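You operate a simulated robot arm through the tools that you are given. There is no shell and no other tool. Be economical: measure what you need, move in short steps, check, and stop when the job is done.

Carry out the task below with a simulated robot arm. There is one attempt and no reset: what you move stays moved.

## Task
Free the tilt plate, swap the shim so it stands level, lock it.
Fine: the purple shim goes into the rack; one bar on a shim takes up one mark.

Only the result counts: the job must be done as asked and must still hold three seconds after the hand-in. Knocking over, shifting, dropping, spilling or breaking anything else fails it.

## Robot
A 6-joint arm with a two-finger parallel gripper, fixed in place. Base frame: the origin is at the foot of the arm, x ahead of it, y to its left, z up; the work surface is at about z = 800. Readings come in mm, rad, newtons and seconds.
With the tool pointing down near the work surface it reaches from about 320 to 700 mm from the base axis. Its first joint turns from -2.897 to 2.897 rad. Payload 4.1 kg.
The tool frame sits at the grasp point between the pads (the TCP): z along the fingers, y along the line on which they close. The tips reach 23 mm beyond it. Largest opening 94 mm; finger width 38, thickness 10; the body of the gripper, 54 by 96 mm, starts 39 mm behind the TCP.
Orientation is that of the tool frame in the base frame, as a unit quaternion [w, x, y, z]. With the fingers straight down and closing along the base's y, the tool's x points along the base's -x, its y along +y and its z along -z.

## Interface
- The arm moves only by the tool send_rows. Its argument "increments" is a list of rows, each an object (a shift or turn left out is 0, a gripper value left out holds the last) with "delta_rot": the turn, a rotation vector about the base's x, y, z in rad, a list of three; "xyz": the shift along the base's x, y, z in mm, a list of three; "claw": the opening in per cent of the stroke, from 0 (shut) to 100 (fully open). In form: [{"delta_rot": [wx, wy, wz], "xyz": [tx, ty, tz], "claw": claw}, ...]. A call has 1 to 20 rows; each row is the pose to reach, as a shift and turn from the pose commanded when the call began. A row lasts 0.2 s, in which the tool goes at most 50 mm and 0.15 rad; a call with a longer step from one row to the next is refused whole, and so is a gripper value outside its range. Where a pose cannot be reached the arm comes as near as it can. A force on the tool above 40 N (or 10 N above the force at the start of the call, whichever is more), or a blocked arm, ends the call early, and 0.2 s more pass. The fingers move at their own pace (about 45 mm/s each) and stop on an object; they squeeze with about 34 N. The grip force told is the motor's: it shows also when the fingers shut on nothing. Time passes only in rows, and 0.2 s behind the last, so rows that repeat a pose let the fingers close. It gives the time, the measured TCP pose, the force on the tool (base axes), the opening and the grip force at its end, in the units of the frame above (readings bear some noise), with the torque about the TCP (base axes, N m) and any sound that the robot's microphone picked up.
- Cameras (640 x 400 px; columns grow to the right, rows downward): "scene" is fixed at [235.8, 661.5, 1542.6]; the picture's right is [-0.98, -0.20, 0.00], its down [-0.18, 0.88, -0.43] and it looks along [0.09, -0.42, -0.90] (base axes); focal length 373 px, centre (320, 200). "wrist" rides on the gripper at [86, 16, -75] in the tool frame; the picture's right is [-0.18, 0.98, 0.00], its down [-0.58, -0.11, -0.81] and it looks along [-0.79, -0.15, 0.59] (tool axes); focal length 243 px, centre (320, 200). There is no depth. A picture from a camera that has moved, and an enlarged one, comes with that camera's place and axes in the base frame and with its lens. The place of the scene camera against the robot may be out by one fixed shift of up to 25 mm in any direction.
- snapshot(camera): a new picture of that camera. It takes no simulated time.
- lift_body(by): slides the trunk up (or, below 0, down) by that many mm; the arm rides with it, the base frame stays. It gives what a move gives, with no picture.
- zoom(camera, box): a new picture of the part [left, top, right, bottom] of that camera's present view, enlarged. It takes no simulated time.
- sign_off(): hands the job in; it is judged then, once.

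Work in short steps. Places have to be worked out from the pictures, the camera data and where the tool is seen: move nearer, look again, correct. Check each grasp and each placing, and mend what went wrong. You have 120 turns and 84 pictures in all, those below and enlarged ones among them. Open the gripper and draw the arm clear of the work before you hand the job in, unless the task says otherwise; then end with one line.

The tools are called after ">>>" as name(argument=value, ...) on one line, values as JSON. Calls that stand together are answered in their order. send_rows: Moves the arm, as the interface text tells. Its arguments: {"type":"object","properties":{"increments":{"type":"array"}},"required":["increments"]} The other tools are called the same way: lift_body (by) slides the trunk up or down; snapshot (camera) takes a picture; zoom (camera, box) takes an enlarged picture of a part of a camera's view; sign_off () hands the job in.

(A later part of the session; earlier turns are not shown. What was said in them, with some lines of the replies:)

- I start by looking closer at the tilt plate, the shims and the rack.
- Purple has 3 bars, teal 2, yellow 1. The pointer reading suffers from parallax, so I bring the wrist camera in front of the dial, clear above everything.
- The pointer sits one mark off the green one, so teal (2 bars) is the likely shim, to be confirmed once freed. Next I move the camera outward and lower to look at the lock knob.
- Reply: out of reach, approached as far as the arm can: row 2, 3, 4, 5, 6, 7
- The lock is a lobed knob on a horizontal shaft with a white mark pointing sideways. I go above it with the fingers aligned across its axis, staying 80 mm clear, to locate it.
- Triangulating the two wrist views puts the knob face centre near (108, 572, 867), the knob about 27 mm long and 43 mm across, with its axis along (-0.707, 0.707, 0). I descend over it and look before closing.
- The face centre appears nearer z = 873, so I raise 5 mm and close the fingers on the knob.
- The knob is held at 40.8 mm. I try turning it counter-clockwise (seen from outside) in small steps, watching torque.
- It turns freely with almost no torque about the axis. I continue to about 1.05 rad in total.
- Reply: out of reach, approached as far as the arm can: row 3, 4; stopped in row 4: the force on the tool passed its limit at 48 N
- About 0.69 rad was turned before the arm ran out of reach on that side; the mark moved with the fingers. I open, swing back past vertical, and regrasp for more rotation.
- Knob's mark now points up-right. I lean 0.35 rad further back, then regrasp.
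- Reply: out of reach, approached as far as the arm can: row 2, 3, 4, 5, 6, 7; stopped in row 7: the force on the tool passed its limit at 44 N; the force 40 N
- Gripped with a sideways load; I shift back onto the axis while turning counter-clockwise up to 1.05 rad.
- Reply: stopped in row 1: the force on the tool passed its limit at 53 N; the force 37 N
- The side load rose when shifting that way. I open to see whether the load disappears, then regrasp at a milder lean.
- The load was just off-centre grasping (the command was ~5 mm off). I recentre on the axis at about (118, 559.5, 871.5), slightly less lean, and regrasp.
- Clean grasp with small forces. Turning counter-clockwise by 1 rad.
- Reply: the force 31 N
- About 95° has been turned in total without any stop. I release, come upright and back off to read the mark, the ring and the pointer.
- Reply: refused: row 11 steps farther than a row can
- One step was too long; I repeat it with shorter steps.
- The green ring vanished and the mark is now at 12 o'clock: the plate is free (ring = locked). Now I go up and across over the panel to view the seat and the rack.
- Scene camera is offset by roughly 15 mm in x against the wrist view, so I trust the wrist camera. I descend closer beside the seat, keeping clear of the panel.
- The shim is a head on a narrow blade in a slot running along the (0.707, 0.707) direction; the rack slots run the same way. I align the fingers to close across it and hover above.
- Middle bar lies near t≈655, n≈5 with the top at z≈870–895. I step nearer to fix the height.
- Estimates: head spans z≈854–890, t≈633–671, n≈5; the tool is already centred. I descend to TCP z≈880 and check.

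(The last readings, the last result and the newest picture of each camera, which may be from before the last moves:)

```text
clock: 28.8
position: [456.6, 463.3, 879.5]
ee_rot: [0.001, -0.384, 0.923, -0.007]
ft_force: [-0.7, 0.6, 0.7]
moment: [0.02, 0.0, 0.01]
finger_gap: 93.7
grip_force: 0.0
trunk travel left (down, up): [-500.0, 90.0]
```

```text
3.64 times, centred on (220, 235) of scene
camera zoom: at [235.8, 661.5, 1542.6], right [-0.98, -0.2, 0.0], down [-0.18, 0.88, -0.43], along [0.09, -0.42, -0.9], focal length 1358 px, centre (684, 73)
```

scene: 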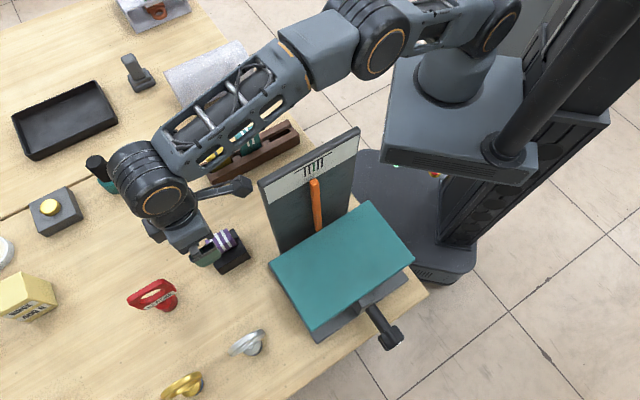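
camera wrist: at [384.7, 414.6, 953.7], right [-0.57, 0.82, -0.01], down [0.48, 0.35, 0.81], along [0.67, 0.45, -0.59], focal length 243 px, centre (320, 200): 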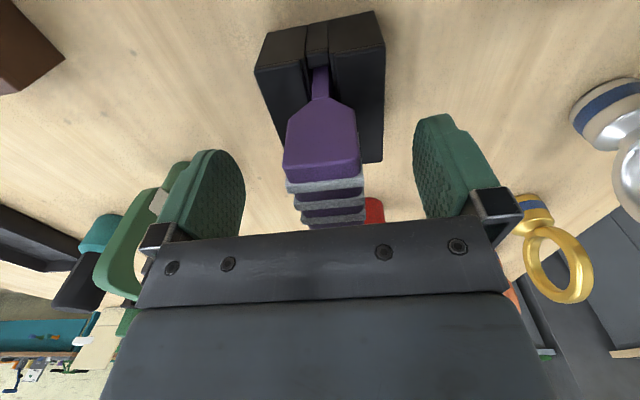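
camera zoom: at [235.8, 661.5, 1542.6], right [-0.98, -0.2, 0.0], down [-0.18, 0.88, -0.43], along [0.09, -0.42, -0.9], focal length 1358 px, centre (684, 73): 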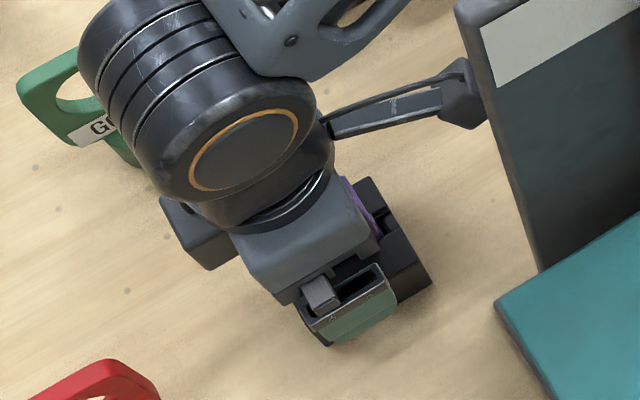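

Head confirmed: top z≈888, shoulder z≈856, centred between the fingers. I go down 5 mm and close.

>>> send_rows(increments=[{"xyz": [0, 0, -5]}, {"xyz": [0, 0, -5], "claw": 10}, {"xyz": [0, 0, -5], "claw": 10}, {"xyz": [0, 0, -5], "claw": 10}, {"xyz": [0, 0, -5], "claw": 10}, {"xyz": [0, 0, -5], "claw": 10}, {"xyz": [0, 0, -5], "claw": 10}])

>>> snapshot(camera="wrist")

```text
clock: 30.4
position: [454.4, 465.9, 874.2]
ee_rot: [0.001, -0.385, 0.923, -0.008]
ft_force: [-14.0, 14.9, -3.1]
moment: [0.53, 0.45, -0.24]
finger_gap: 28.1
grip_force: 34.1
trunk travel left (down, up): [-500.0, 90.0]
```

```text
40 pictures are left
camera wrist: at [382.3, 416.4, 949.1], right [-0.57, 0.82, -0.01], down [0.48, 0.35, 0.8], along [0.67, 0.45, -0.59], focal length 243 px, centre (320, 200)
```

wrist: 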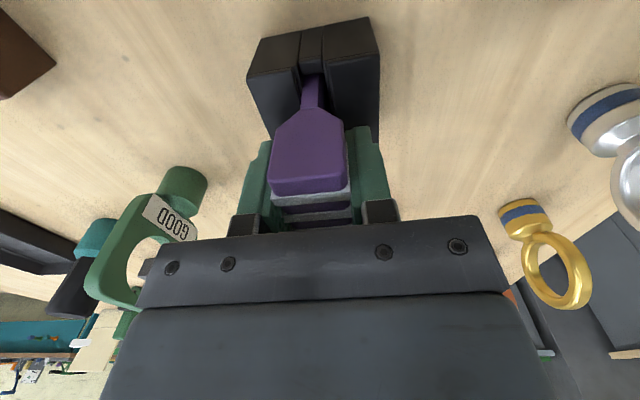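

The shim is held (28.1 mm) but with a 20 N side load; the seat's true centre is n≈8. I shift to relieve it.

>>> send_rows(increments=[{"xyz": [-2, 2, 0]}, {"xyz": [-2, 2, 0]}])

```text
clock: 30.9
position: [454.7, 465.8, 875.5]
ee_rot: [0.001, -0.383, 0.924, -0.008]
ft_force: [-12.7, 7.5, -3.3]
moment: [0.34, 0.46, -0.17]
finger_gap: 27.5
grip_force: 34.2
trunk travel left (down, up): [-500.0, 90.0]
```

>>> send_rows(increments=[{"xyz": [-2, 1, 0]}, {"xyz": [-2, 1, 0]}])

```text
clock: 31.6
position: [454.1, 467.1, 876.9]
ee_rot: [0.001, -0.383, 0.924, -0.008]
ft_force: [-0.3, 2.2, -0.8]
moment: [0.02, 0.04, -0.03]
finger_gap: 27.8
grip_force: 33.7
trunk travel left (down, up): [-500.0, 90.0]
```

Load relieved; seated reference pose is about (453.5, 467, 875). Lifting straight up.

>>> send_rows(increments=[{"xyz": [0, 0, 8]}, {"xyz": [0, 0, 18]}, {"xyz": [0, 0, 35]}, {"xyz": [0, 0, 60]}, {"xyz": [0, 0, 90]}, {"xyz": [0, 0, 90]}])

>>> snapshot(camera="wrist")

>>> zoom(camera="scene", box=[160, 110, 420, 290])

```text
clock: 33.0
position: [450.9, 467.3, 967.1]
ee_rot: [0.001, -0.384, 0.923, -0.007]
ft_force: [1.0, -0.8, -0.9]
moment: [0.0, 0.02, 0.01]
finger_gap: 27.8
grip_force: 33.8
trunk travel left (down, up): [-500.0, 90.0]
```

```text
39 pictures are left
camera wrist: at [379.9, 418.2, 1042.6], right [-0.57, 0.82, -0.01], down [0.48, 0.35, 0.81], along [0.67, 0.45, -0.59], focal length 243 px, centre (320, 200)
```

wrist: 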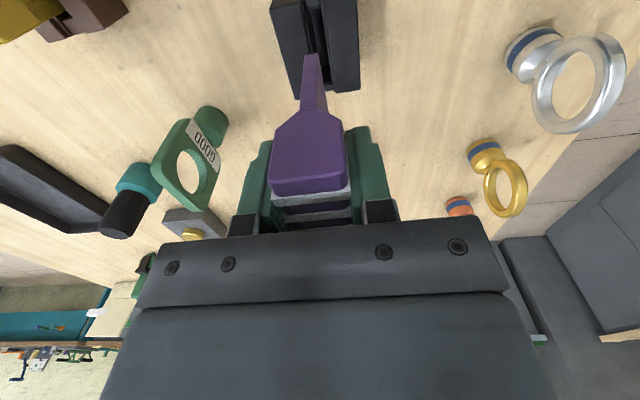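

```text
2.22 times, centred on (290, 200) of scene
camera zoom: at [235.8, 661.5, 1542.6], right [-0.98, -0.2, 0.0], down [-0.18, 0.88, -0.43], along [0.09, -0.42, -0.9], focal length 830 px, centre (387, 200)
```

zoom: 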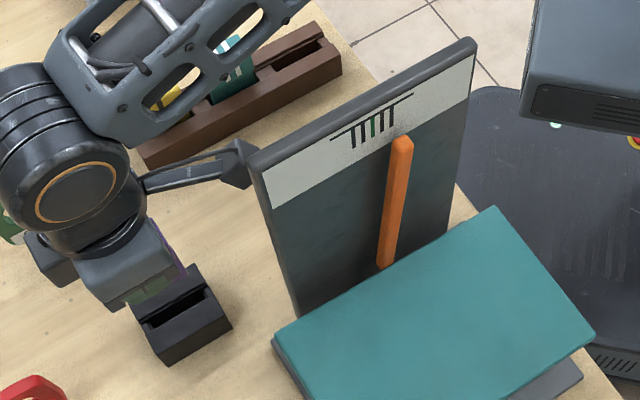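

With the shim out the pointer swings to the other side, so fewer bars moves it the right way: teal (2) is right. I carry the purple shim over the rack's empty slot (est. (415, 170)).

>>> send_rows(increments=[{"xyz": [-2, -38, 20]}, {"xyz": [-6, -80, 35]}, {"xyz": [-11, -123, 35]}, {"xyz": [-17, -167, 35]}, {"xyz": [-24, -211, 35]}, {"xyz": [-31, -255, 35]}, {"xyz": [-38, -297, 35]}, {"xyz": [-38, -297, 35]}])

>>> snapshot(camera="wrist")

>>> zoom(camera="scene", box=[190, 60, 430, 240])

```text
clock: 34.8
position: [414.8, 171.9, 1001.4]
ee_rot: [0.001, -0.385, 0.923, -0.007]
ft_force: [-1.6, -0.2, -1.2]
moment: [0.01, -0.02, 0.0]
finger_gap: 27.4
grip_force: 33.4
trunk travel left (down, up): [-500.0, 90.0]
```

```text
37 pictures are left
camera wrist: at [342.7, 123.4, 1076.6], right [-0.57, 0.82, -0.01], down [0.48, 0.35, 0.81], along [0.67, 0.45, -0.59], focal length 243 px, centre (320, 200)
```

wrist: 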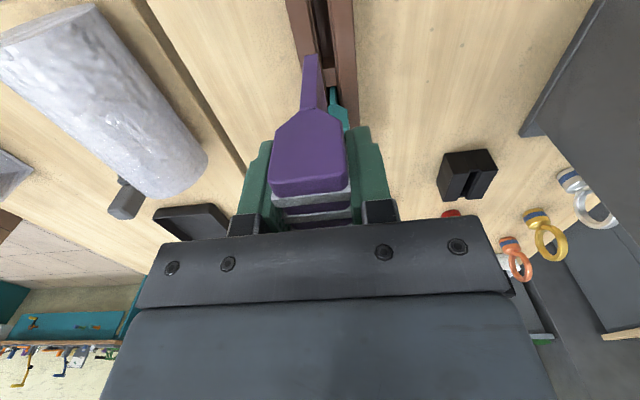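

```text
2.22 times, centred on (310, 150) of scene
camera zoom: at [235.8, 661.5, 1542.6], right [-0.98, -0.2, 0.0], down [-0.18, 0.88, -0.43], along [0.09, -0.42, -0.9], focal length 830 px, centre (342, 311)
```

zoom: 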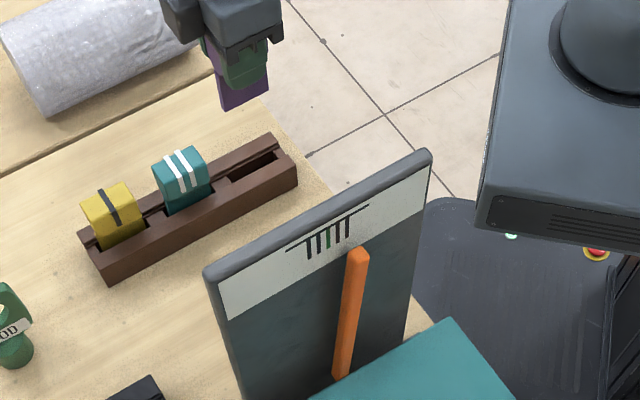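

>>> zoom(camera="wrist", box=[250, 0, 400, 140])

```text
2.86 times, centred on (325, 70) of wrist
camera zoom: at [342.7, 123.4, 1076.6], right [-0.57, 0.82, -0.01], down [0.48, 0.35, 0.81], along [0.67, 0.45, -0.59], focal length 693 px, centre (306, 571)
```

zoom: 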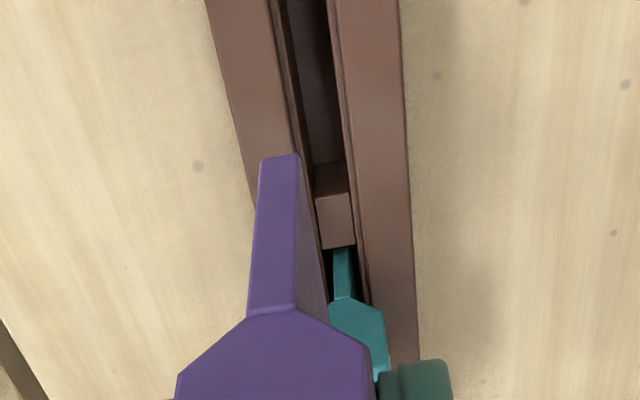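

Comparing the blade and slot in the same picture: the slot is about 7 mm to the +n side of the blade, and the shim centre sits ~6 mm short of the TCP along t. I adjust and come lower to look again.

>>> send_rows(increments=[{"xyz": [-2.3, 9.2, -20]}, {"xyz": [-2.3, 9.2, -60]}, {"xyz": [-2.3, 9.2, -60]}])

>>> zoom(camera="wrist", box=[230, 0, 430, 140])

>>> zoom(camera="scene", box=[220, 80, 340, 190])

```text
clock: 35.5
position: [411.5, 183.4, 940.2]
ee_rot: [0.001, -0.385, 0.923, -0.008]
ft_force: [-0.2, -0.4, -1.1]
moment: [-0.01, -0.01, 0.02]
finger_gap: 27.4
grip_force: 33.7
trunk travel left (down, up): [-500.0, 90.0]
```

```text
2.86 times, centred on (330, 70) of wrist
camera zoom: at [340.1, 135.2, 1015.0], right [-0.57, 0.82, -0.01], down [0.48, 0.35, 0.81], along [0.67, 0.45, -0.59], focal length 693 px, centre (291, 571)
```

zoom: 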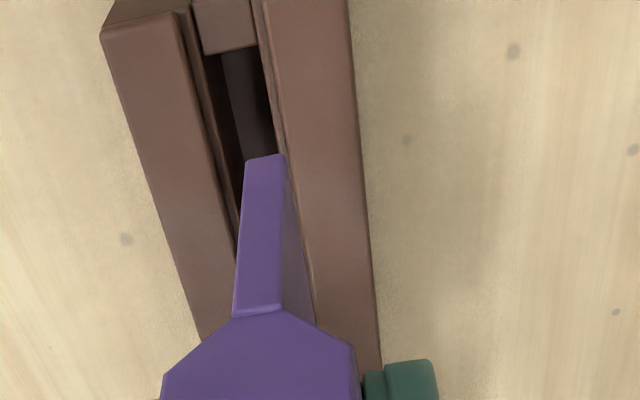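

```text
3.64 times, centred on (280, 135) of scene
camera zoom: at [235.8, 661.5, 1542.6], right [-0.98, -0.2, 0.0], down [-0.18, 0.88, -0.43], along [0.09, -0.42, -0.9], focal length 1358 px, centre (466, 436)
```

zoom: 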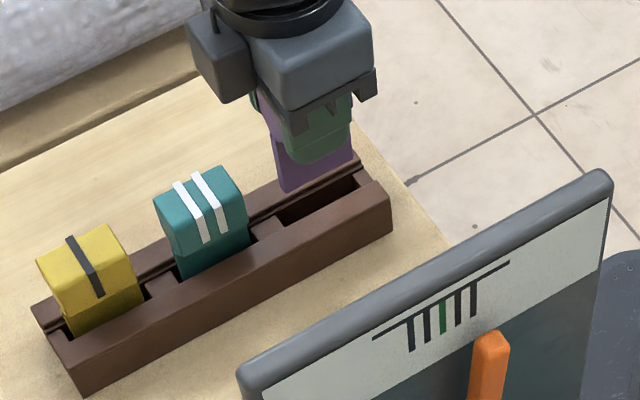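

The pocket is now fully visible: the blade must shift about 8 mm toward -n and ~3 mm along +t. I correct, lower 20 mm and re-check.

>>> send_rows(increments=[{"xyz": [7.5, -3.3, 0]}, {"xyz": [7.5, -3.3, -20]}, {"xyz": [7.5, -3.3, -20]}, {"xyz": [7.5, -3.3, -20]}])

>>> zoom(camera="wrist", box=[230, 0, 430, 140])

>>> zoom(camera="scene", box=[250, 90, 320, 165])

```text
clock: 36.5
position: [420.4, 177.7, 922.0]
ee_rot: [0.001, -0.384, 0.923, -0.006]
ft_force: [0.3, 0.7, -0.6]
moment: [0.02, 0.01, -0.01]
finger_gap: 27.6
grip_force: 33.8
trunk travel left (down, up): [-500.0, 90.0]
```

```text
2.86 times, centred on (330, 70) of wrist
camera zoom: at [349.2, 128.9, 996.4], right [-0.57, 0.82, -0.01], down [0.48, 0.35, 0.81], along [0.67, 0.45, -0.59], focal length 693 px, centre (291, 571)
```

zoom: 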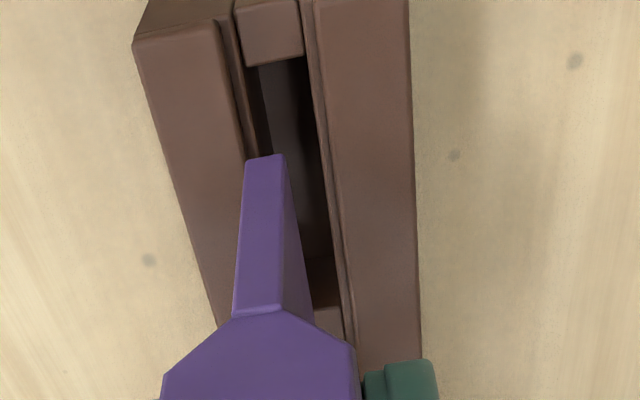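

```text
5.33 times, centred on (285, 128) of scene
camera zoom: at [235.8, 661.5, 1542.6], right [-0.98, -0.2, 0.0], down [-0.18, 0.88, -0.43], along [0.09, -0.42, -0.9], focal length 1991 px, centre (507, 587)
```

zoom: 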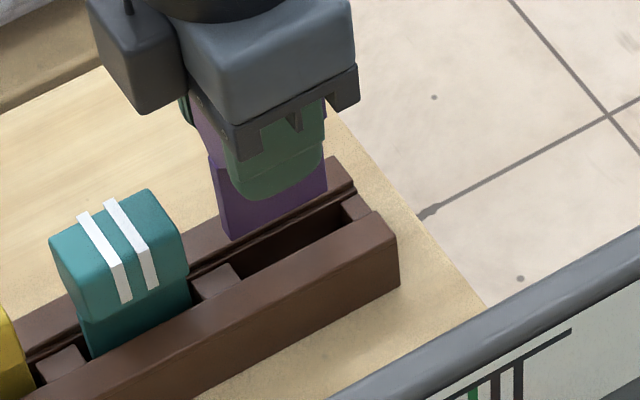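

Alignment nearly right: needs about +2.3 mm in n; along t it is centred. I correct and lower in small steps, watching force.

>>> send_rows(increments=[{"xyz": [-1.6, 1.6, 0]}, {"xyz": [-1.6, 1.6, -8]}, {"xyz": [-1.6, 1.6, -14]}, {"xyz": [-1.6, 1.6, -20]}, {"xyz": [-1.6, 1.6, -25]}, {"xyz": [-1.6, 1.6, -25]}])

>>> zoom(camera="wrist", box=[230, 0, 430, 140])

>>> zoom(camera="scene", box=[250, 90, 320, 165])

```text
clock: 38.0
position: [419.0, 178.8, 895.6]
ee_rot: [0.001, -0.385, 0.923, -0.008]
ft_force: [-0.4, -0.2, -0.7]
moment: [-0.01, -0.02, 0.04]
finger_gap: 27.5
grip_force: 34.3
trunk travel left (down, up): [-500.0, 90.0]
```

```text
2.86 times, centred on (330, 70) of wrist
camera zoom: at [347.1, 129.5, 970.3], right [-0.57, 0.82, -0.01], down [0.48, 0.35, 0.81], along [0.67, 0.45, -0.59], focal length 693 px, centre (291, 571)
```

zoom: 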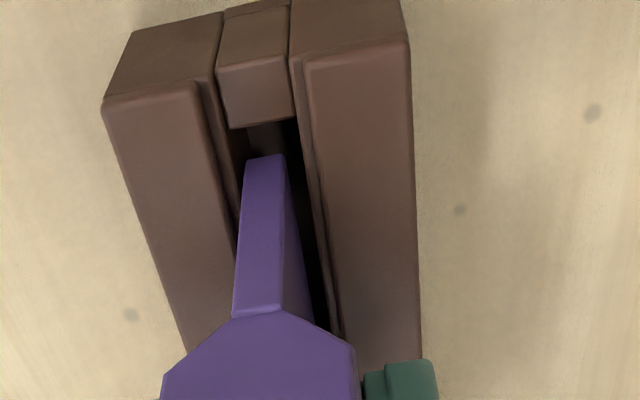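

```text
5.33 times, centred on (285, 128) of scene
camera zoom: at [235.8, 661.5, 1542.6], right [-0.98, -0.2, 0.0], down [-0.18, 0.88, -0.43], along [0.09, -0.42, -0.9], focal length 1991 px, centre (507, 587)
```

zoom: 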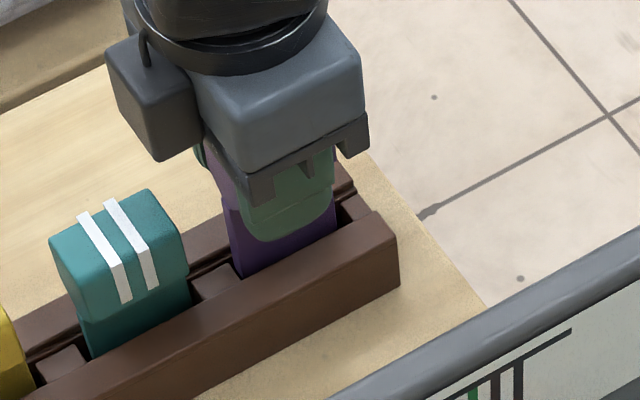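

The blade is at the slot mouth with no contact. I nudge 0.8 mm in +n and keep lowering gently.

>>> send_rows(increments=[{"xyz": [-0.6, 0.6, -3]}, {"xyz": [-0.6, 0.6, -6]}, {"xyz": [-0.6, 0.6, -9]}, {"xyz": [-0.6, 0.6, -12]}, {"xyz": [-0.6, 0.6, -14]}, {"xyz": [-0.6, 0.6, -14]}])

>>> zoom(camera="wrist", box=[230, 0, 430, 140])

```text
clock: 39.4
position: [417.8, 181.0, 881.8]
ee_rot: [0.001, -0.384, 0.923, -0.007]
ft_force: [-0.2, 0.0, -0.5]
moment: [0.0, -0.02, -0.03]
finger_gap: 27.7
grip_force: 34.0
trunk travel left (down, up): [-500.0, 90.0]
```

```text
2.86 times, centred on (330, 70) of wrist
camera zoom: at [345.3, 131.4, 956.7], right [-0.57, 0.82, -0.01], down [0.48, 0.35, 0.81], along [0.67, 0.45, -0.59], focal length 693 px, centre (291, 571)
```

zoom: 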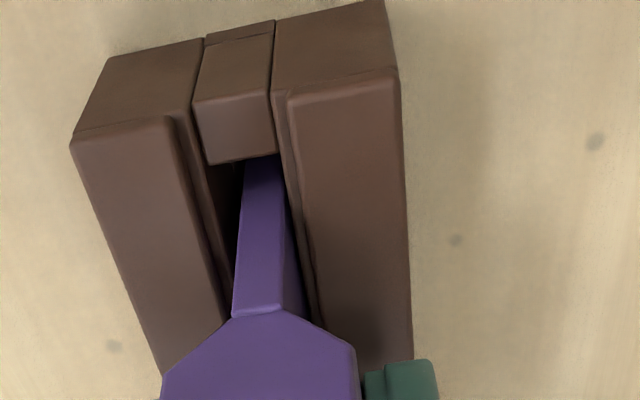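

The blade has entered the slot freely. Lower further in small steps until contact.

>>> send_rows(increments=[{"xyz": [0, 0, -2]}, {"xyz": [0, 0, -4]}, {"xyz": [0, 0, -6]}, {"xyz": [0, 0, -6]}])

```text
clock: 40.4
position: [417.3, 178.9, 875.0]
ee_rot: [0.001, -0.384, 0.923, -0.008]
ft_force: [-1.1, -0.2, 0.1]
moment: [0.03, -0.01, -0.01]
finger_gap: 27.3
grip_force: 33.7
trunk travel left (down, up): [-500.0, 90.0]
```

>>> send_rows(increments=[{"xyz": [0, 0, -1.5]}, {"xyz": [0, 0, -3]}, {"xyz": [0, 0, -4.5]}, {"xyz": [0, 0, -4.5]}])

>>> zoom(camera="wrist", box=[230, 0, 430, 140])

>>> zoom(camera="scene", box=[240, 90, 310, 165])

```text
clock: 41.4
position: [417.3, 180.8, 874.7]
ee_rot: [0.004, -0.385, 0.923, -0.007]
ft_force: [-2.1, 4.8, 28.7]
moment: [0.01, 0.49, -0.03]
finger_gap: 27.3
grip_force: 33.5
trunk travel left (down, up): [-500.0, 90.0]
```

```text
2.86 times, centred on (330, 70) of wrist
camera zoom: at [345.3, 130.6, 947.9], right [-0.57, 0.82, -0.02], down [0.48, 0.34, 0.81], along [0.67, 0.45, -0.59], focal length 693 px, centre (291, 571)
```

zoom: 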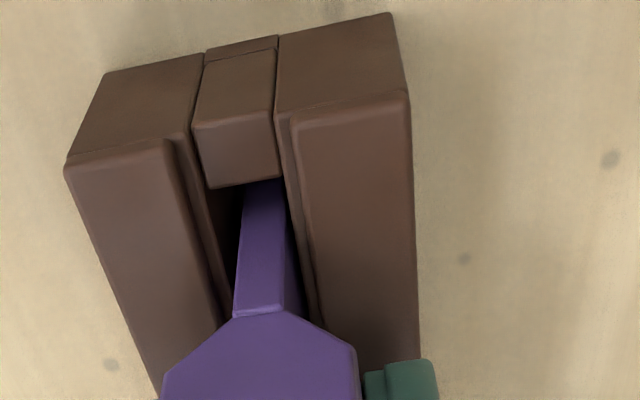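

```text
5.33 times, centred on (275, 128) of scene
camera zoom: at [235.8, 661.5, 1542.6], right [-0.98, -0.2, 0.0], down [-0.18, 0.88, -0.43], along [0.09, -0.42, -0.9], focal length 1991 px, centre (560, 587)
```

zoom: 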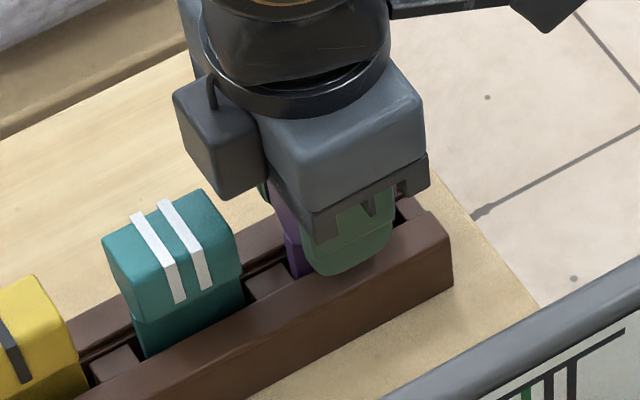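

Firm bottom contact at TCP z≈874, the same height as in the seat: it is seated. I relieve the push and open.

>>> send_rows(increments=[{"xyz": [0, 0, 3.5]}, {"xyz": [0, 0, 3.5], "claw": 100}, {"xyz": [0, 0, 3.5], "claw": 100}, {"xyz": [0, 0, 3.5], "claw": 100}, {"xyz": [0, 0, 3.5], "claw": 100}, {"xyz": [0, 0, 3.5], "claw": 100}, {"xyz": [0, 0, 25], "claw": 100}, {"xyz": [0, 0, 60], "claw": 100}, {"xyz": [0, 0, 60], "claw": 100}])

>>> snapshot(camera="wrist")

>>> zoom(camera="scene", box=[190, 90, 310, 200])

```text
clock: 43.4
position: [417.4, 177.9, 934.8]
ee_rot: [0.001, -0.385, 0.923, -0.007]
ft_force: [-0.5, -0.8, -0.4]
moment: [0.03, -0.01, 0.02]
finger_gap: 93.9
grip_force: 0.1
trunk travel left (down, up): [-500.0, 90.0]
```

```text
25 pictures are left
camera wrist: at [345.6, 129.2, 1009.1], right [-0.57, 0.82, -0.01], down [0.48, 0.35, 0.81], along [0.67, 0.45, -0.59], focal length 243 px, centre (320, 200)
```

wrist: 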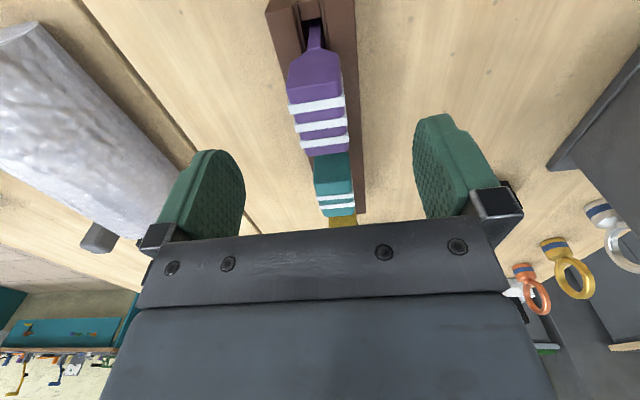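

```text
3.64 times, centred on (250, 145) of scene
camera zoom: at [235.8, 661.5, 1542.6], right [-0.98, -0.2, 0.0], down [-0.18, 0.88, -0.43], along [0.09, -0.42, -0.9], focal length 1358 px, centre (574, 400)
```

zoom: 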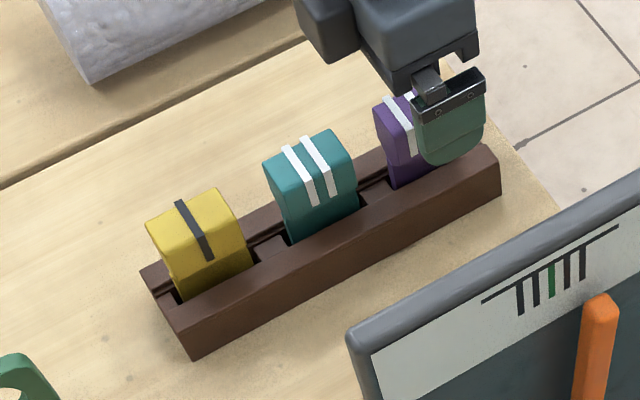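

The purple shim stands in the rack. Now I go one pitch (≈75 mm along the rack) to the teal shim, raise slightly, and descend over it.

>>> send_rows(increments=[{"xyz": [0, 0, 20]}, {"xyz": [26, 27, 20]}, {"xyz": [52.1, 53.9, 20]}, {"xyz": [52.1, 53.9, 0]}, {"xyz": [52.1, 53.9, -20]}, {"xyz": [52.1, 53.9, -20]}])

>>> snapshot(camera="wrist")

```text
clock: 44.8
position: [469.9, 233.6, 911.6]
ee_rot: [0.001, -0.384, 0.923, -0.007]
ft_force: [0.3, 0.8, 0.2]
moment: [-0.02, 0.02, 0.0]
finger_gap: 93.9
grip_force: 0.1
trunk travel left (down, up): [-500.0, 90.0]
```

```text
23 pictures are left
camera wrist: at [398.1, 185.4, 985.0], right [-0.57, 0.82, -0.01], down [0.48, 0.35, 0.81], along [0.67, 0.45, -0.59], focal length 243 px, centre (320, 200)
```

wrist: 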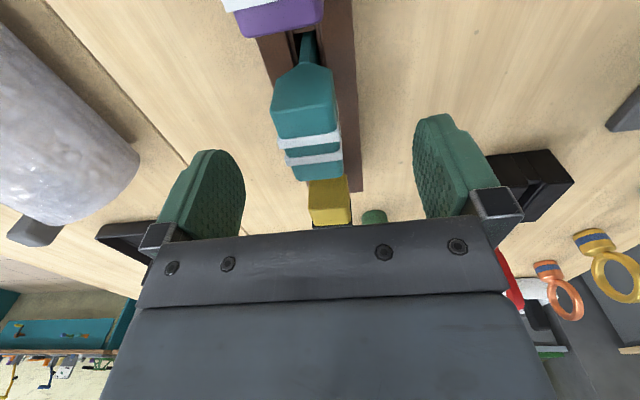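

Teal is centred between the fingers within a couple of mm. Descend and grasp it.

>>> send_rows(increments=[{"xyz": [-0.7, 0.7, -15]}, {"xyz": [-0.7, 0.7, -28]}, {"xyz": [-0.7, 0.7, -36]}, {"xyz": [-0.7, 0.7, -36]}, {"xyz": [-0.7, 0.7, -36], "claw": 10}, {"xyz": [-0.7, 0.7, -36], "claw": 10}, {"xyz": [-0.7, 0.7, -36], "claw": 10}, {"xyz": [-0.7, 0.7, -36], "claw": 10}, {"xyz": [-0.7, 0.7, -36], "claw": 10}, {"xyz": [-0.7, 0.7, -36], "claw": 10}])

>>> snapshot(camera="wrist")

```text
clock: 47.0
position: [470.9, 234.9, 874.3]
ee_rot: [0.0, -0.384, 0.923, -0.007]
ft_force: [-0.6, 0.7, -0.1]
moment: [-0.02, 0.01, 0.02]
finger_gap: 27.6
grip_force: 33.8
trunk travel left (down, up): [-500.0, 90.0]
```

```text
22 pictures are left
camera wrist: at [398.0, 186.1, 949.9], right [-0.57, 0.82, -0.01], down [0.48, 0.35, 0.81], along [0.67, 0.45, -0.59], focal length 243 px, centre (320, 200)
```

wrist: 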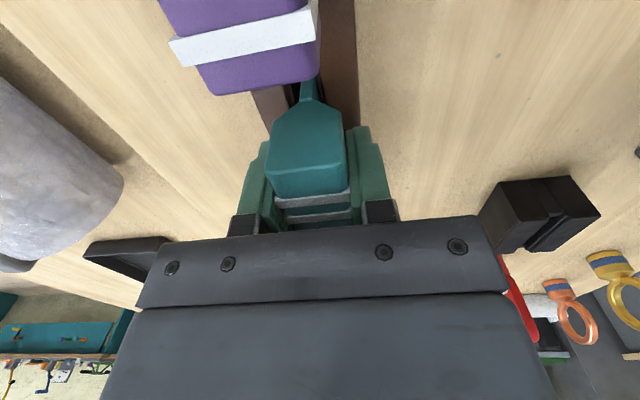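

Teal held cleanly, same relation to the fingers as purple had. Lift, carry back over the seat and look before inserting.

>>> send_rows(increments=[{"xyz": [0, 0, 10]}, {"xyz": [0, 0, 30]}, {"xyz": [0, 0, 65]}, {"xyz": [0, 0, 100]}, {"xyz": [-2, 39, 105]}, {"xyz": [-5, 78, 105]}, {"xyz": [-8, 117, 105]}, {"xyz": [-11, 156, 105]}, {"xyz": [-14, 195, 105]}, {"xyz": [-16.4, 234.3, 105]}, {"xyz": [-16.4, 234.3, 80]}, {"xyz": [-16.4, 234.3, 55]}, {"xyz": [-16.4, 234.3, 55]}, {"xyz": [-16.4, 234.3, 55]}])

>>> zoom(camera="wrist", box=[230, 0, 430, 140])

```text
clock: 50.0
position: [454.9, 470.3, 930.0]
ee_rot: [0.001, -0.385, 0.923, -0.007]
ft_force: [0.3, 0.3, 0.7]
moment: [0.01, -0.01, 0.02]
finger_gap: 27.5
grip_force: 34.1
trunk travel left (down, up): [-500.0, 90.0]
```

```text
2.86 times, centred on (330, 70) of wrist
camera zoom: at [382.1, 419.7, 1004.4], right [-0.57, 0.82, -0.01], down [0.48, 0.35, 0.81], along [0.67, 0.45, -0.59], focal length 693 px, centre (291, 571)
```

zoom: 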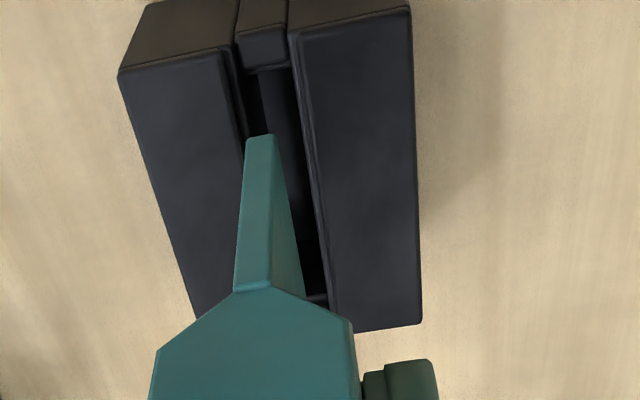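

Teal is held about 5 mm nearer along t than purple was, so I shift +4.8 mm along t and lower to the slot mouth.

>>> send_rows(increments=[{"xyz": [3.4, 3.4, 0]}, {"xyz": [3.4, 3.4, -10]}, {"xyz": [3.4, 3.4, -18]}, {"xyz": [3.4, 3.4, -26]}, {"xyz": [3.4, 3.4, -32]}, {"xyz": [3.4, 3.4, -32]}])

>>> zoom(camera="wrist", box=[230, 0, 430, 140])

```text
clock: 51.4
position: [454.9, 470.2, 901.0]
ee_rot: [0.004, -0.384, 0.923, -0.007]
ft_force: [-7.8, -10.1, 24.4]
moment: [-0.38, 0.19, -0.04]
finger_gap: 27.6
grip_force: 34.3
trunk travel left (down, up): [-500.0, 90.0]
```

```text
2.86 times, centred on (330, 70) of wrist
camera zoom: at [384.2, 421.4, 975.5], right [-0.57, 0.82, -0.01], down [0.48, 0.34, 0.81], along [0.67, 0.45, -0.59], focal length 693 px, centre (291, 571)
```

zoom: 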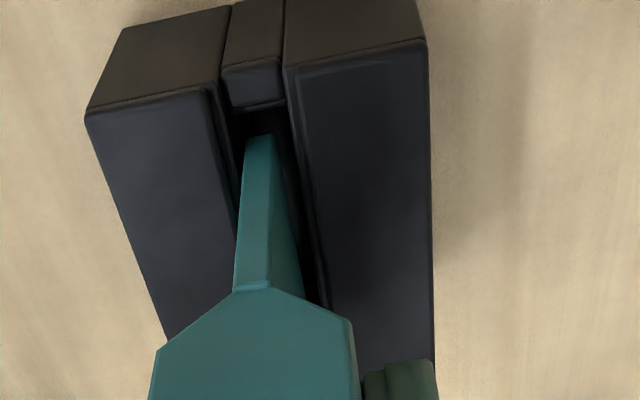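

The far end of the blade touches the slot's far edge (force along -t); there's ~5 mm gap at the near end. I back up, shift 3 mm back, and retry.

>>> send_rows(increments=[{"xyz": [0, 0, 6]}, {"xyz": [-2.1, -2.1, 6]}, {"xyz": [-2.1, -2.1, 1]}, {"xyz": [-2.1, -2.1, -3]}, {"xyz": [-2.1, -2.1, -6]}, {"xyz": [-2.1, -2.1, -6]}])

```text
clock: 52.8
position: [453.6, 470.1, 892.8]
ee_rot: [0.0, -0.384, 0.923, -0.008]
ft_force: [-0.5, 0.7, -0.4]
moment: [0.03, 0.0, 0.01]
finger_gap: 27.5
grip_force: 34.1
trunk travel left (down, up): [-500.0, 90.0]
```

It goes in freely now. Continue down to the floor.

>>> send_rows(increments=[{"xyz": [0, 0, -4]}, {"xyz": [0, 0, -8]}, {"xyz": [0, 0, -12]}, {"xyz": [0, 0, -15.5]}, {"xyz": [0, 0, -17.5]}, {"xyz": [0, 0, -17.5]}])

```text
clock: 54.1
position: [453.2, 469.0, 875.0]
ee_rot: [0.002, -0.385, 0.923, -0.007]
ft_force: [0.0, 0.5, 0.5]
moment: [0.04, 0.01, 0.01]
finger_gap: 27.4
grip_force: 34.0
trunk travel left (down, up): [-500.0, 90.0]
```

>>> send_rows(increments=[{"xyz": [0, 0, -1.5]}, {"xyz": [0, 0, -3]}, {"xyz": [0, 0, -3]}])

>>> zoom(camera="scene", box=[180, 110, 420, 290])

```text
clock: 55.0
position: [452.4, 468.4, 874.5]
ee_rot: [0.004, -0.385, 0.923, -0.006]
ft_force: [0.5, 2.2, 25.3]
moment: [-0.37, 0.39, -0.02]
finger_gap: 27.7
grip_force: 33.9
trunk travel left (down, up): [-500.0, 90.0]
```

```text
2.22 times, centred on (300, 200) of scene
camera zoom: at [235.8, 661.5, 1542.6], right [-0.98, -0.2, 0.0], down [-0.18, 0.88, -0.43], along [0.09, -0.42, -0.9], focal length 830 px, centre (364, 200)
```

zoom: 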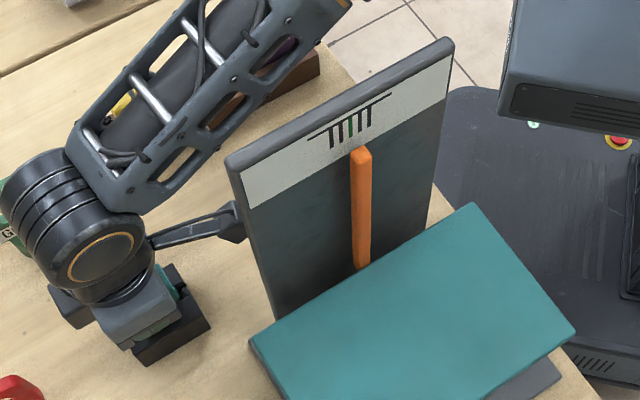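

Floor contact at the same height as before and the pointer has come back upright. I relieve the push, open and rise.

>>> send_rows(increments=[{"xyz": [0, 0, 2.5]}, {"xyz": [0, 0, 2.5], "claw": 100}, {"xyz": [0, 0, 2.5], "claw": 100}, {"xyz": [0, 0, 2.5], "claw": 100}, {"xyz": [0, 0, 2.5], "claw": 100}, {"xyz": [0, 0, 2.5], "claw": 100}, {"xyz": [0, 0, 25], "claw": 100}, {"xyz": [0, 0, 60], "claw": 100}, {"xyz": [0, 0, 100], "claw": 100}, {"xyz": [0, 0, 100], "claw": 100}])

>>> zoom(camera="scene", box=[180, 110, 420, 290])

```text
clock: 57.1
position: [453.4, 468.7, 975.2]
ee_rot: [0.001, -0.385, 0.923, -0.007]
ft_force: [0.9, -0.2, -0.2]
moment: [0.0, 0.04, 0.01]
finger_gap: 94.0
grip_force: 0.0
trunk travel left (down, up): [-500.0, 90.0]
```

```text
2.22 times, centred on (300, 200) of scene
camera zoom: at [235.8, 661.5, 1542.6], right [-0.98, -0.2, 0.0], down [-0.18, 0.88, -0.43], along [0.09, -0.42, -0.9], focal length 830 px, centre (364, 200)
```

zoom: 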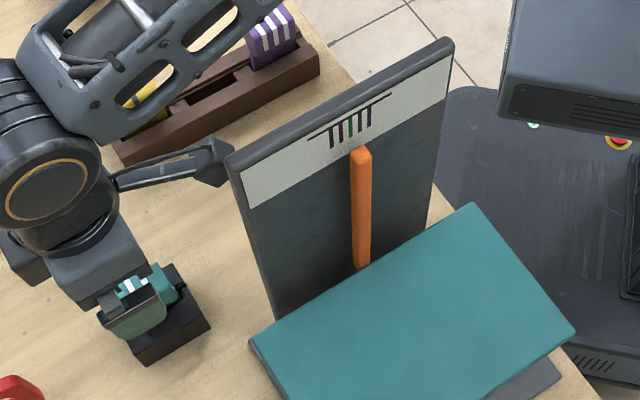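

Teal is in the seat. I return over the panel to the dial-viewing pose to verify level.

>>> send_rows(increments=[{"xyz": [-4, -13, 36]}, {"xyz": [-8, -26, 72], "delta_rot": [0, 0, -0.1]}, {"xyz": [-12, -40, 108], "delta_rot": [0, 0, -0.2]}, {"xyz": [-16, -53, 144], "delta_rot": [0, 0, -0.32]}, {"xyz": [-20, -66, 180], "delta_rot": [0, 0, -0.44]}, {"xyz": [-24, -79, 216], "delta_rot": [0, 0, -0.56]}, {"xyz": [-58, -61, 226], "delta_rot": [0, 0, -0.68]}, {"xyz": [-92, -43, 231], "delta_rot": [0, 0, -0.8]}, {"xyz": [-127, -25, 231], "delta_rot": [0, 0, -0.92]}, {"xyz": [-162, -7, 231], "delta_rot": [0, 0, -1.04]}, {"xyz": [-197, 11, 231], "delta_rot": [0, 0, -1.16]}, {"xyz": [-231, 29, 231], "delta_rot": [0, 0, -1.28]}, {"xyz": [-265, 47, 231], "delta_rot": [0, 0, -1.38]}, {"xyz": [-265, 47, 231], "delta_rot": [0, 0, -1.38]}])

>>> zoom(camera="wrist", box=[230, 75, 420, 220])

```text
clock: 60.1
position: [192.6, 515.6, 1203.5]
ee_rot: [-0.003, 0.292, 0.956, -0.006]
ft_force: [-0.6, 0.3, -0.1]
moment: [-0.02, -0.04, 0.02]
finger_gap: 94.1
grip_force: 0.1
trunk travel left (down, up): [-500.0, 90.0]
```

```text
2.76 times, centred on (325, 148) of wrist
camera zoom: at [131.6, 577.8, 1276.6], right [0.7, 0.71, -0.01], down [0.43, -0.41, 0.81], along [0.57, -0.57, -0.59], focal length 669 px, centre (306, 345)
```

zoom: 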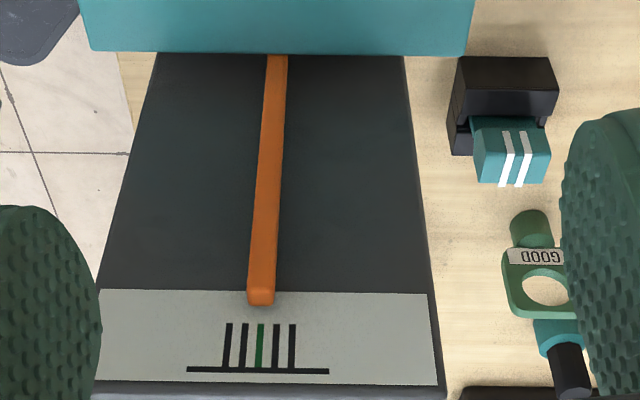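

Pointer is on the green mark: level. Now back to the knob, above it first, then down around it.

>>> send_rows(increments=[{"xyz": [-24, 15, -15], "delta_rot": [0, 0, -0.06]}, {"xyz": [-48, 30, -35], "delta_rot": [0, 0, -0.12]}, {"xyz": [-71, 44.7, -60], "delta_rot": [0, 0, -0.185]}, {"xyz": [-71, 44.7, -105], "delta_rot": [0, 0, -0.185]}, {"xyz": [-71, 44.7, -150], "delta_rot": [0, 0, -0.185]}, {"xyz": [-71, 44.7, -195], "delta_rot": [0, 0, -0.185]}, {"xyz": [-71, 44.7, -240], "delta_rot": [0, 0, -0.185]}, {"xyz": [-71, 44.7, -270], "delta_rot": [0, 0, -0.185]}, {"xyz": [-71, 44.7, -270], "delta_rot": [0, 0, -0.185]}])

>>> snapshot(camera="wrist")

```text
clock: 62.1
position: [118.0, 559.9, 931.6]
ee_rot: [-0.004, 0.378, 0.926, -0.006]
ft_force: [-0.2, 0.3, -0.3]
moment: [-0.03, -0.01, 0.02]
finger_gap: 93.8
grip_force: 0.0
trunk travel left (down, up): [-500.0, 90.0]
```

```text
16 pictures are left
camera wrist: at [68.9, 632.8, 1006.1], right [0.82, 0.57, -0.01], down [0.35, -0.48, 0.81], along [0.45, -0.67, -0.59], focal length 243 px, centre (320, 200)
```

wrist: 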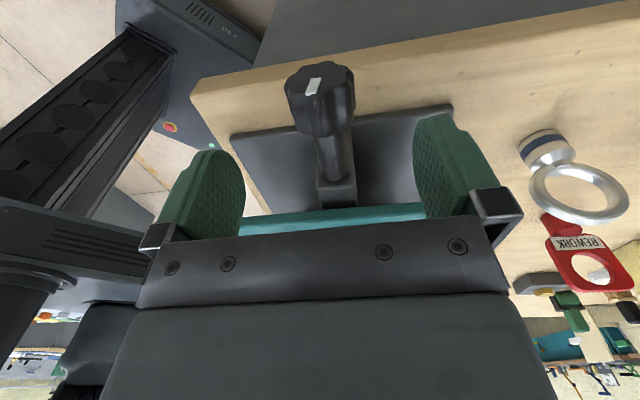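

Knob is in view between the fingers. Descend, lean 0.5 rad to the +t side with open fingers, then close.

>>> send_rows(increments=[{"xyz": [0, 0, -30]}, {"xyz": [0, 0, -55]}, {"xyz": [0, 0, -63]}, {"xyz": [0, 0, -63], "delta_rot": [-0.09, 0.09, 0]}, {"xyz": [0, 0, -63], "delta_rot": [-0.18, 0.18, 0]}, {"xyz": [0, 0, -63], "delta_rot": [-0.27, 0.27, 0]}, {"xyz": [0, 0, -63], "delta_rot": [-0.36, 0.36, 0]}, {"xyz": [0, 0, -63], "delta_rot": [-0.36, 0.36, 0]}, {"xyz": [0, 0, -63], "delta_rot": [-0.36, 0.36, 0], "claw": 30}, {"xyz": [0, 0, -63], "delta_rot": [-0.36, 0.36, 0], "claw": 30}, {"xyz": [0, 0, -63], "delta_rot": [-0.36, 0.36, 0], "claw": 30}, {"xyz": [0, 0, -63], "delta_rot": [-0.36, 0.36, 0], "claw": 30}, {"xyz": [0, 0, -63], "delta_rot": [-0.36, 0.36, 0], "claw": 30}])

>>> snapshot(camera="wrist")

```text
clock: 65.0
position: [116.3, 561.7, 869.4]
ee_rot: [-0.101, 0.365, 0.894, -0.238]
ft_force: [-4.2, -7.2, 2.7]
moment: [-0.14, -0.19, -0.08]
finger_gap: 40.3
grip_force: 45.4
trunk travel left (down, up): [-500.0, 90.0]
```

```text
15 pictures are left
camera wrist: at [92.0, 657.9, 926.6], right [0.73, 0.48, -0.49], down [0.63, -0.19, 0.75], along [0.26, -0.86, -0.44], focal length 243 px, centre (320, 200)
```

wrist: 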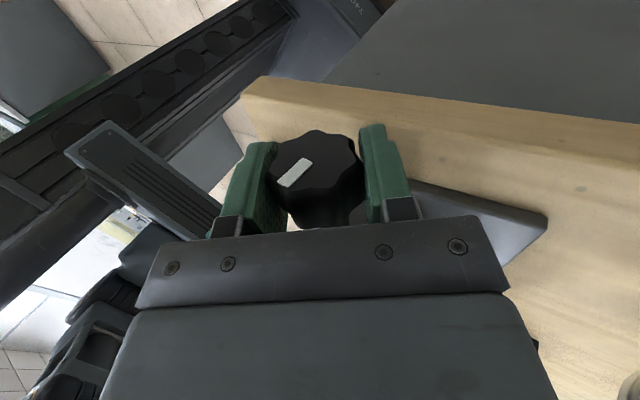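

Good grasp. Turn clockwise by about 0.95 rad (from +0.51 to -0.44 lean).

>>> send_rows(increments=[{"delta_rot": [0.08, -0.08, 0]}, {"delta_rot": [0.16, -0.16, 0]}, {"delta_rot": [0.24, -0.24, 0]}, {"delta_rot": [0.32, -0.32, 0]}, {"delta_rot": [0.4, -0.4, 0]}, {"delta_rot": [0.48, -0.48, 0]}, {"delta_rot": [0.56, -0.56, 0]}, {"delta_rot": [0.64, -0.64, 0]}, {"delta_rot": [0.67, -0.67, 0]}, {"delta_rot": [0.67, -0.67, 0]}])

```text
clock: 67.2
position: [119.0, 560.7, 869.7]
ee_rot: [0.08, 0.371, 0.905, 0.194]
ft_force: [0.4, 3.7, -8.4]
moment: [0.25, 0.23, -0.21]
finger_gap: 40.2
grip_force: 45.0
trunk travel left (down, up): [-500.0, 90.0]
```

Now open, swing back to +0.35 lean and regrasp for the remaining ~0.7 rad.

>>> send_rows(increments=[{"claw": 100}, {"claw": 100}, {"claw": 100}, {"claw": 100}, {"delta_rot": [-0.09, 0.09, 0], "xyz": [0, 0, 1]}, {"delta_rot": [-0.18, 0.18, 0], "xyz": [0, 0, 1]}, {"delta_rot": [-0.27, 0.27, 0], "xyz": [0, 0, 1]}, {"delta_rot": [-0.36, 0.36, 0], "xyz": [0, 0, 1]}, {"delta_rot": [-0.45, 0.45, 0], "xyz": [0, 0, 1]}, {"delta_rot": [-0.54, 0.54, 0], "xyz": [0, 0, 1]}, {"delta_rot": [-0.54, 0.54, 0], "xyz": [0, 0, 1]}, {"delta_rot": [-0.54, 0.54, 0], "xyz": [0, 0, 1], "claw": 30}, {"delta_rot": [-0.54, 0.54, 0], "xyz": [0, 0, 1], "claw": 30}, {"delta_rot": [-0.54, 0.54, 0], "xyz": [0, 0, 1], "claw": 30}, {"delta_rot": [-0.54, 0.54, 0], "xyz": [0, 0, 1], "claw": 30}, {"delta_rot": [-0.54, 0.54, 0], "xyz": [0, 0, 1], "claw": 30}])

>>> snapshot(camera="wrist")

```text
clock: 70.5
position: [118.4, 560.1, 870.7]
ee_rot: [-0.068, 0.373, 0.912, -0.156]
ft_force: [-3.2, -2.8, 0.4]
moment: [-0.09, -0.12, -0.22]
finger_gap: 40.5
grip_force: 45.1
trunk travel left (down, up): [-500.0, 90.0]
```

```text
14 pictures are left
camera wrist: at [85.7, 649.5, 936.1], right [0.78, 0.53, -0.33], down [0.53, -0.29, 0.79], along [0.33, -0.79, -0.51], focal length 243 px, centre (320, 200)
```

wrist: 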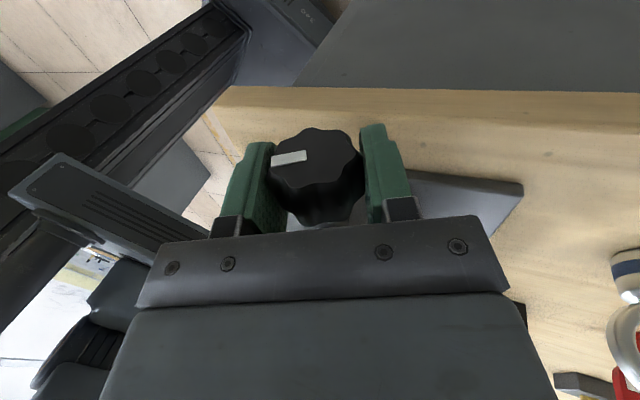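

The mark is ~0.35 rad from its original locked direction. I turn clockwise 0.4 rad, watching torque.

>>> send_rows(increments=[{"delta_rot": [0.08, -0.08, 0]}, {"delta_rot": [0.16, -0.16, 0]}, {"delta_rot": [0.24, -0.24, 0]}, {"delta_rot": [0.28, -0.28, 0]}, {"delta_rot": [0.28, -0.28, 0]}])

>>> snapshot(camera="wrist")

```text
clock: 71.8
position: [119.4, 560.3, 870.8]
ee_rot: [0.009, 0.378, 0.926, 0.027]
ft_force: [-5.9, -11.3, 1.3]
moment: [-0.3, -0.43, -0.33]
finger_gap: 40.9
grip_force: 44.6
trunk travel left (down, up): [-500.0, 90.0]
```

```text
13 pictures are left
camera wrist: at [66.1, 629.6, 946.3], right [0.82, 0.57, 0.06], down [0.31, -0.52, 0.8], along [0.48, -0.64, -0.6], focal length 243 px, centre (320, 200)
```

wrist: 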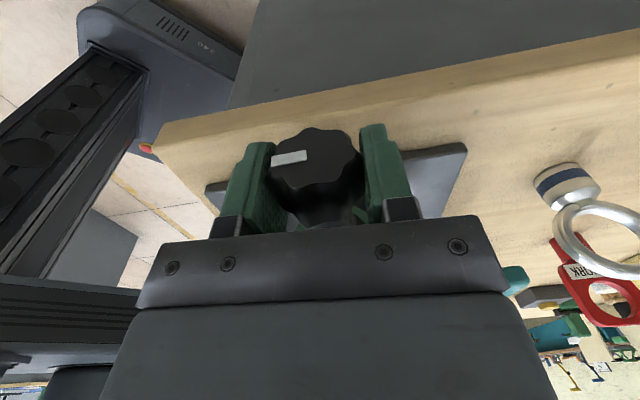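

The mark is back to its original direction. I release and rise to see whether the green ring has returned.

>>> send_rows(increments=[{"claw": 100}, {"claw": 100}, {"claw": 100}, {"claw": 100}, {"delta_rot": [-0.03, 0.03, 0], "xyz": [0, 0, 30]}, {"delta_rot": [-0.03, 0.03, 0], "xyz": [0, 0, 65]}, {"delta_rot": [-0.03, 0.03, 0], "xyz": [-10, 10, 95]}, {"delta_rot": [-0.03, 0.03, 0], "xyz": [-30, 30, 110]}, {"delta_rot": [-0.03, 0.03, 0], "xyz": [-30, 30, 110]}])

>>> zoom(camera="wrist", box=[220, 20, 440, 230])

```text
clock: 73.8
position: [89.5, 594.2, 981.9]
ee_rot: [0.001, 0.379, 0.926, 0.007]
ft_force: [0.9, -0.4, 1.3]
moment: [0.01, -0.02, 0.0]
finger_gap: 94.1
grip_force: 0.1
trunk travel left (down, up): [-500.0, 90.0]
```

```text
1.90 times, centred on (330, 125) of wrist
camera zoom: at [39.0, 664.8, 1057.5], right [0.82, 0.57, 0.01], down [0.33, -0.49, 0.8], along [0.47, -0.65, -0.6], focal length 462 px, centre (301, 343)
```

zoom: 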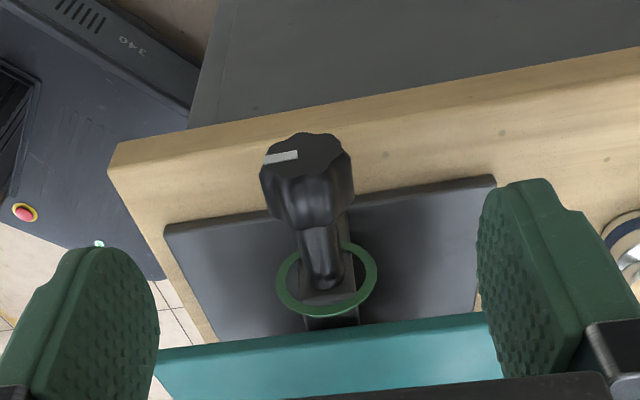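

The green ring is back: locked. I withdraw to the dial-viewing pose and make a last check of pointer, seat and rack.

>>> send_rows(increments=[{"xyz": [10, -9, 40]}, {"xyz": [25, -20, 80]}, {"xyz": [40, -30, 120], "delta_rot": [0, 0, 0.06]}, {"xyz": [60, -45, 160], "delta_rot": [0, 0, 0.12]}, {"xyz": [80, -60, 195], "delta_rot": [0, 0, 0.185]}, {"xyz": [101, -74, 223], "delta_rot": [0, 0, 0.185]}, {"xyz": [101, -74, 223], "delta_rot": [0, 0, 0.185]}])

>>> zoom(camera="wrist", box=[230, 75, 420, 220])

>>> snapshot(camera="scene")

```text
clock: 75.3
position: [188.2, 516.2, 1205.9]
ee_rot: [0.0, 0.29, 0.957, 0.008]
ft_force: [-0.3, 0.2, 0.6]
moment: [0.0, 0.04, 0.02]
finger_gap: 94.0
grip_force: 0.1
trunk travel left (down, up): [-500.0, 90.0]
```

```text
2.76 times, centred on (325, 148) of wrist
camera zoom: at [125.7, 577.4, 1281.5], right [0.7, 0.71, 0.01], down [0.42, -0.43, 0.8], along [0.58, -0.56, -0.6], focal length 669 px, centre (306, 345)
```

zoom: 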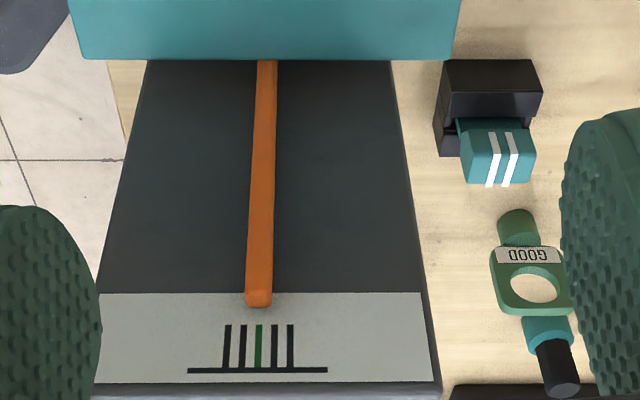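

```text
10 pictures are left
```

scene: 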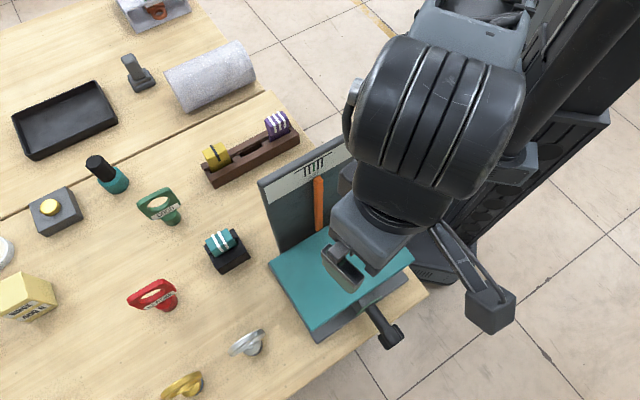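

The pointer is on green, the plate is locked, teal is in the seat, purple is in the rack, and the arm is clear with the gripper open. I hand in.

>>> sign_off()

```text
The job is handed in.
```

The tilt plate stands level on the teal two-bar shim and is locked again (green ring back), the purple shim is in the rack, and the job is handed in.
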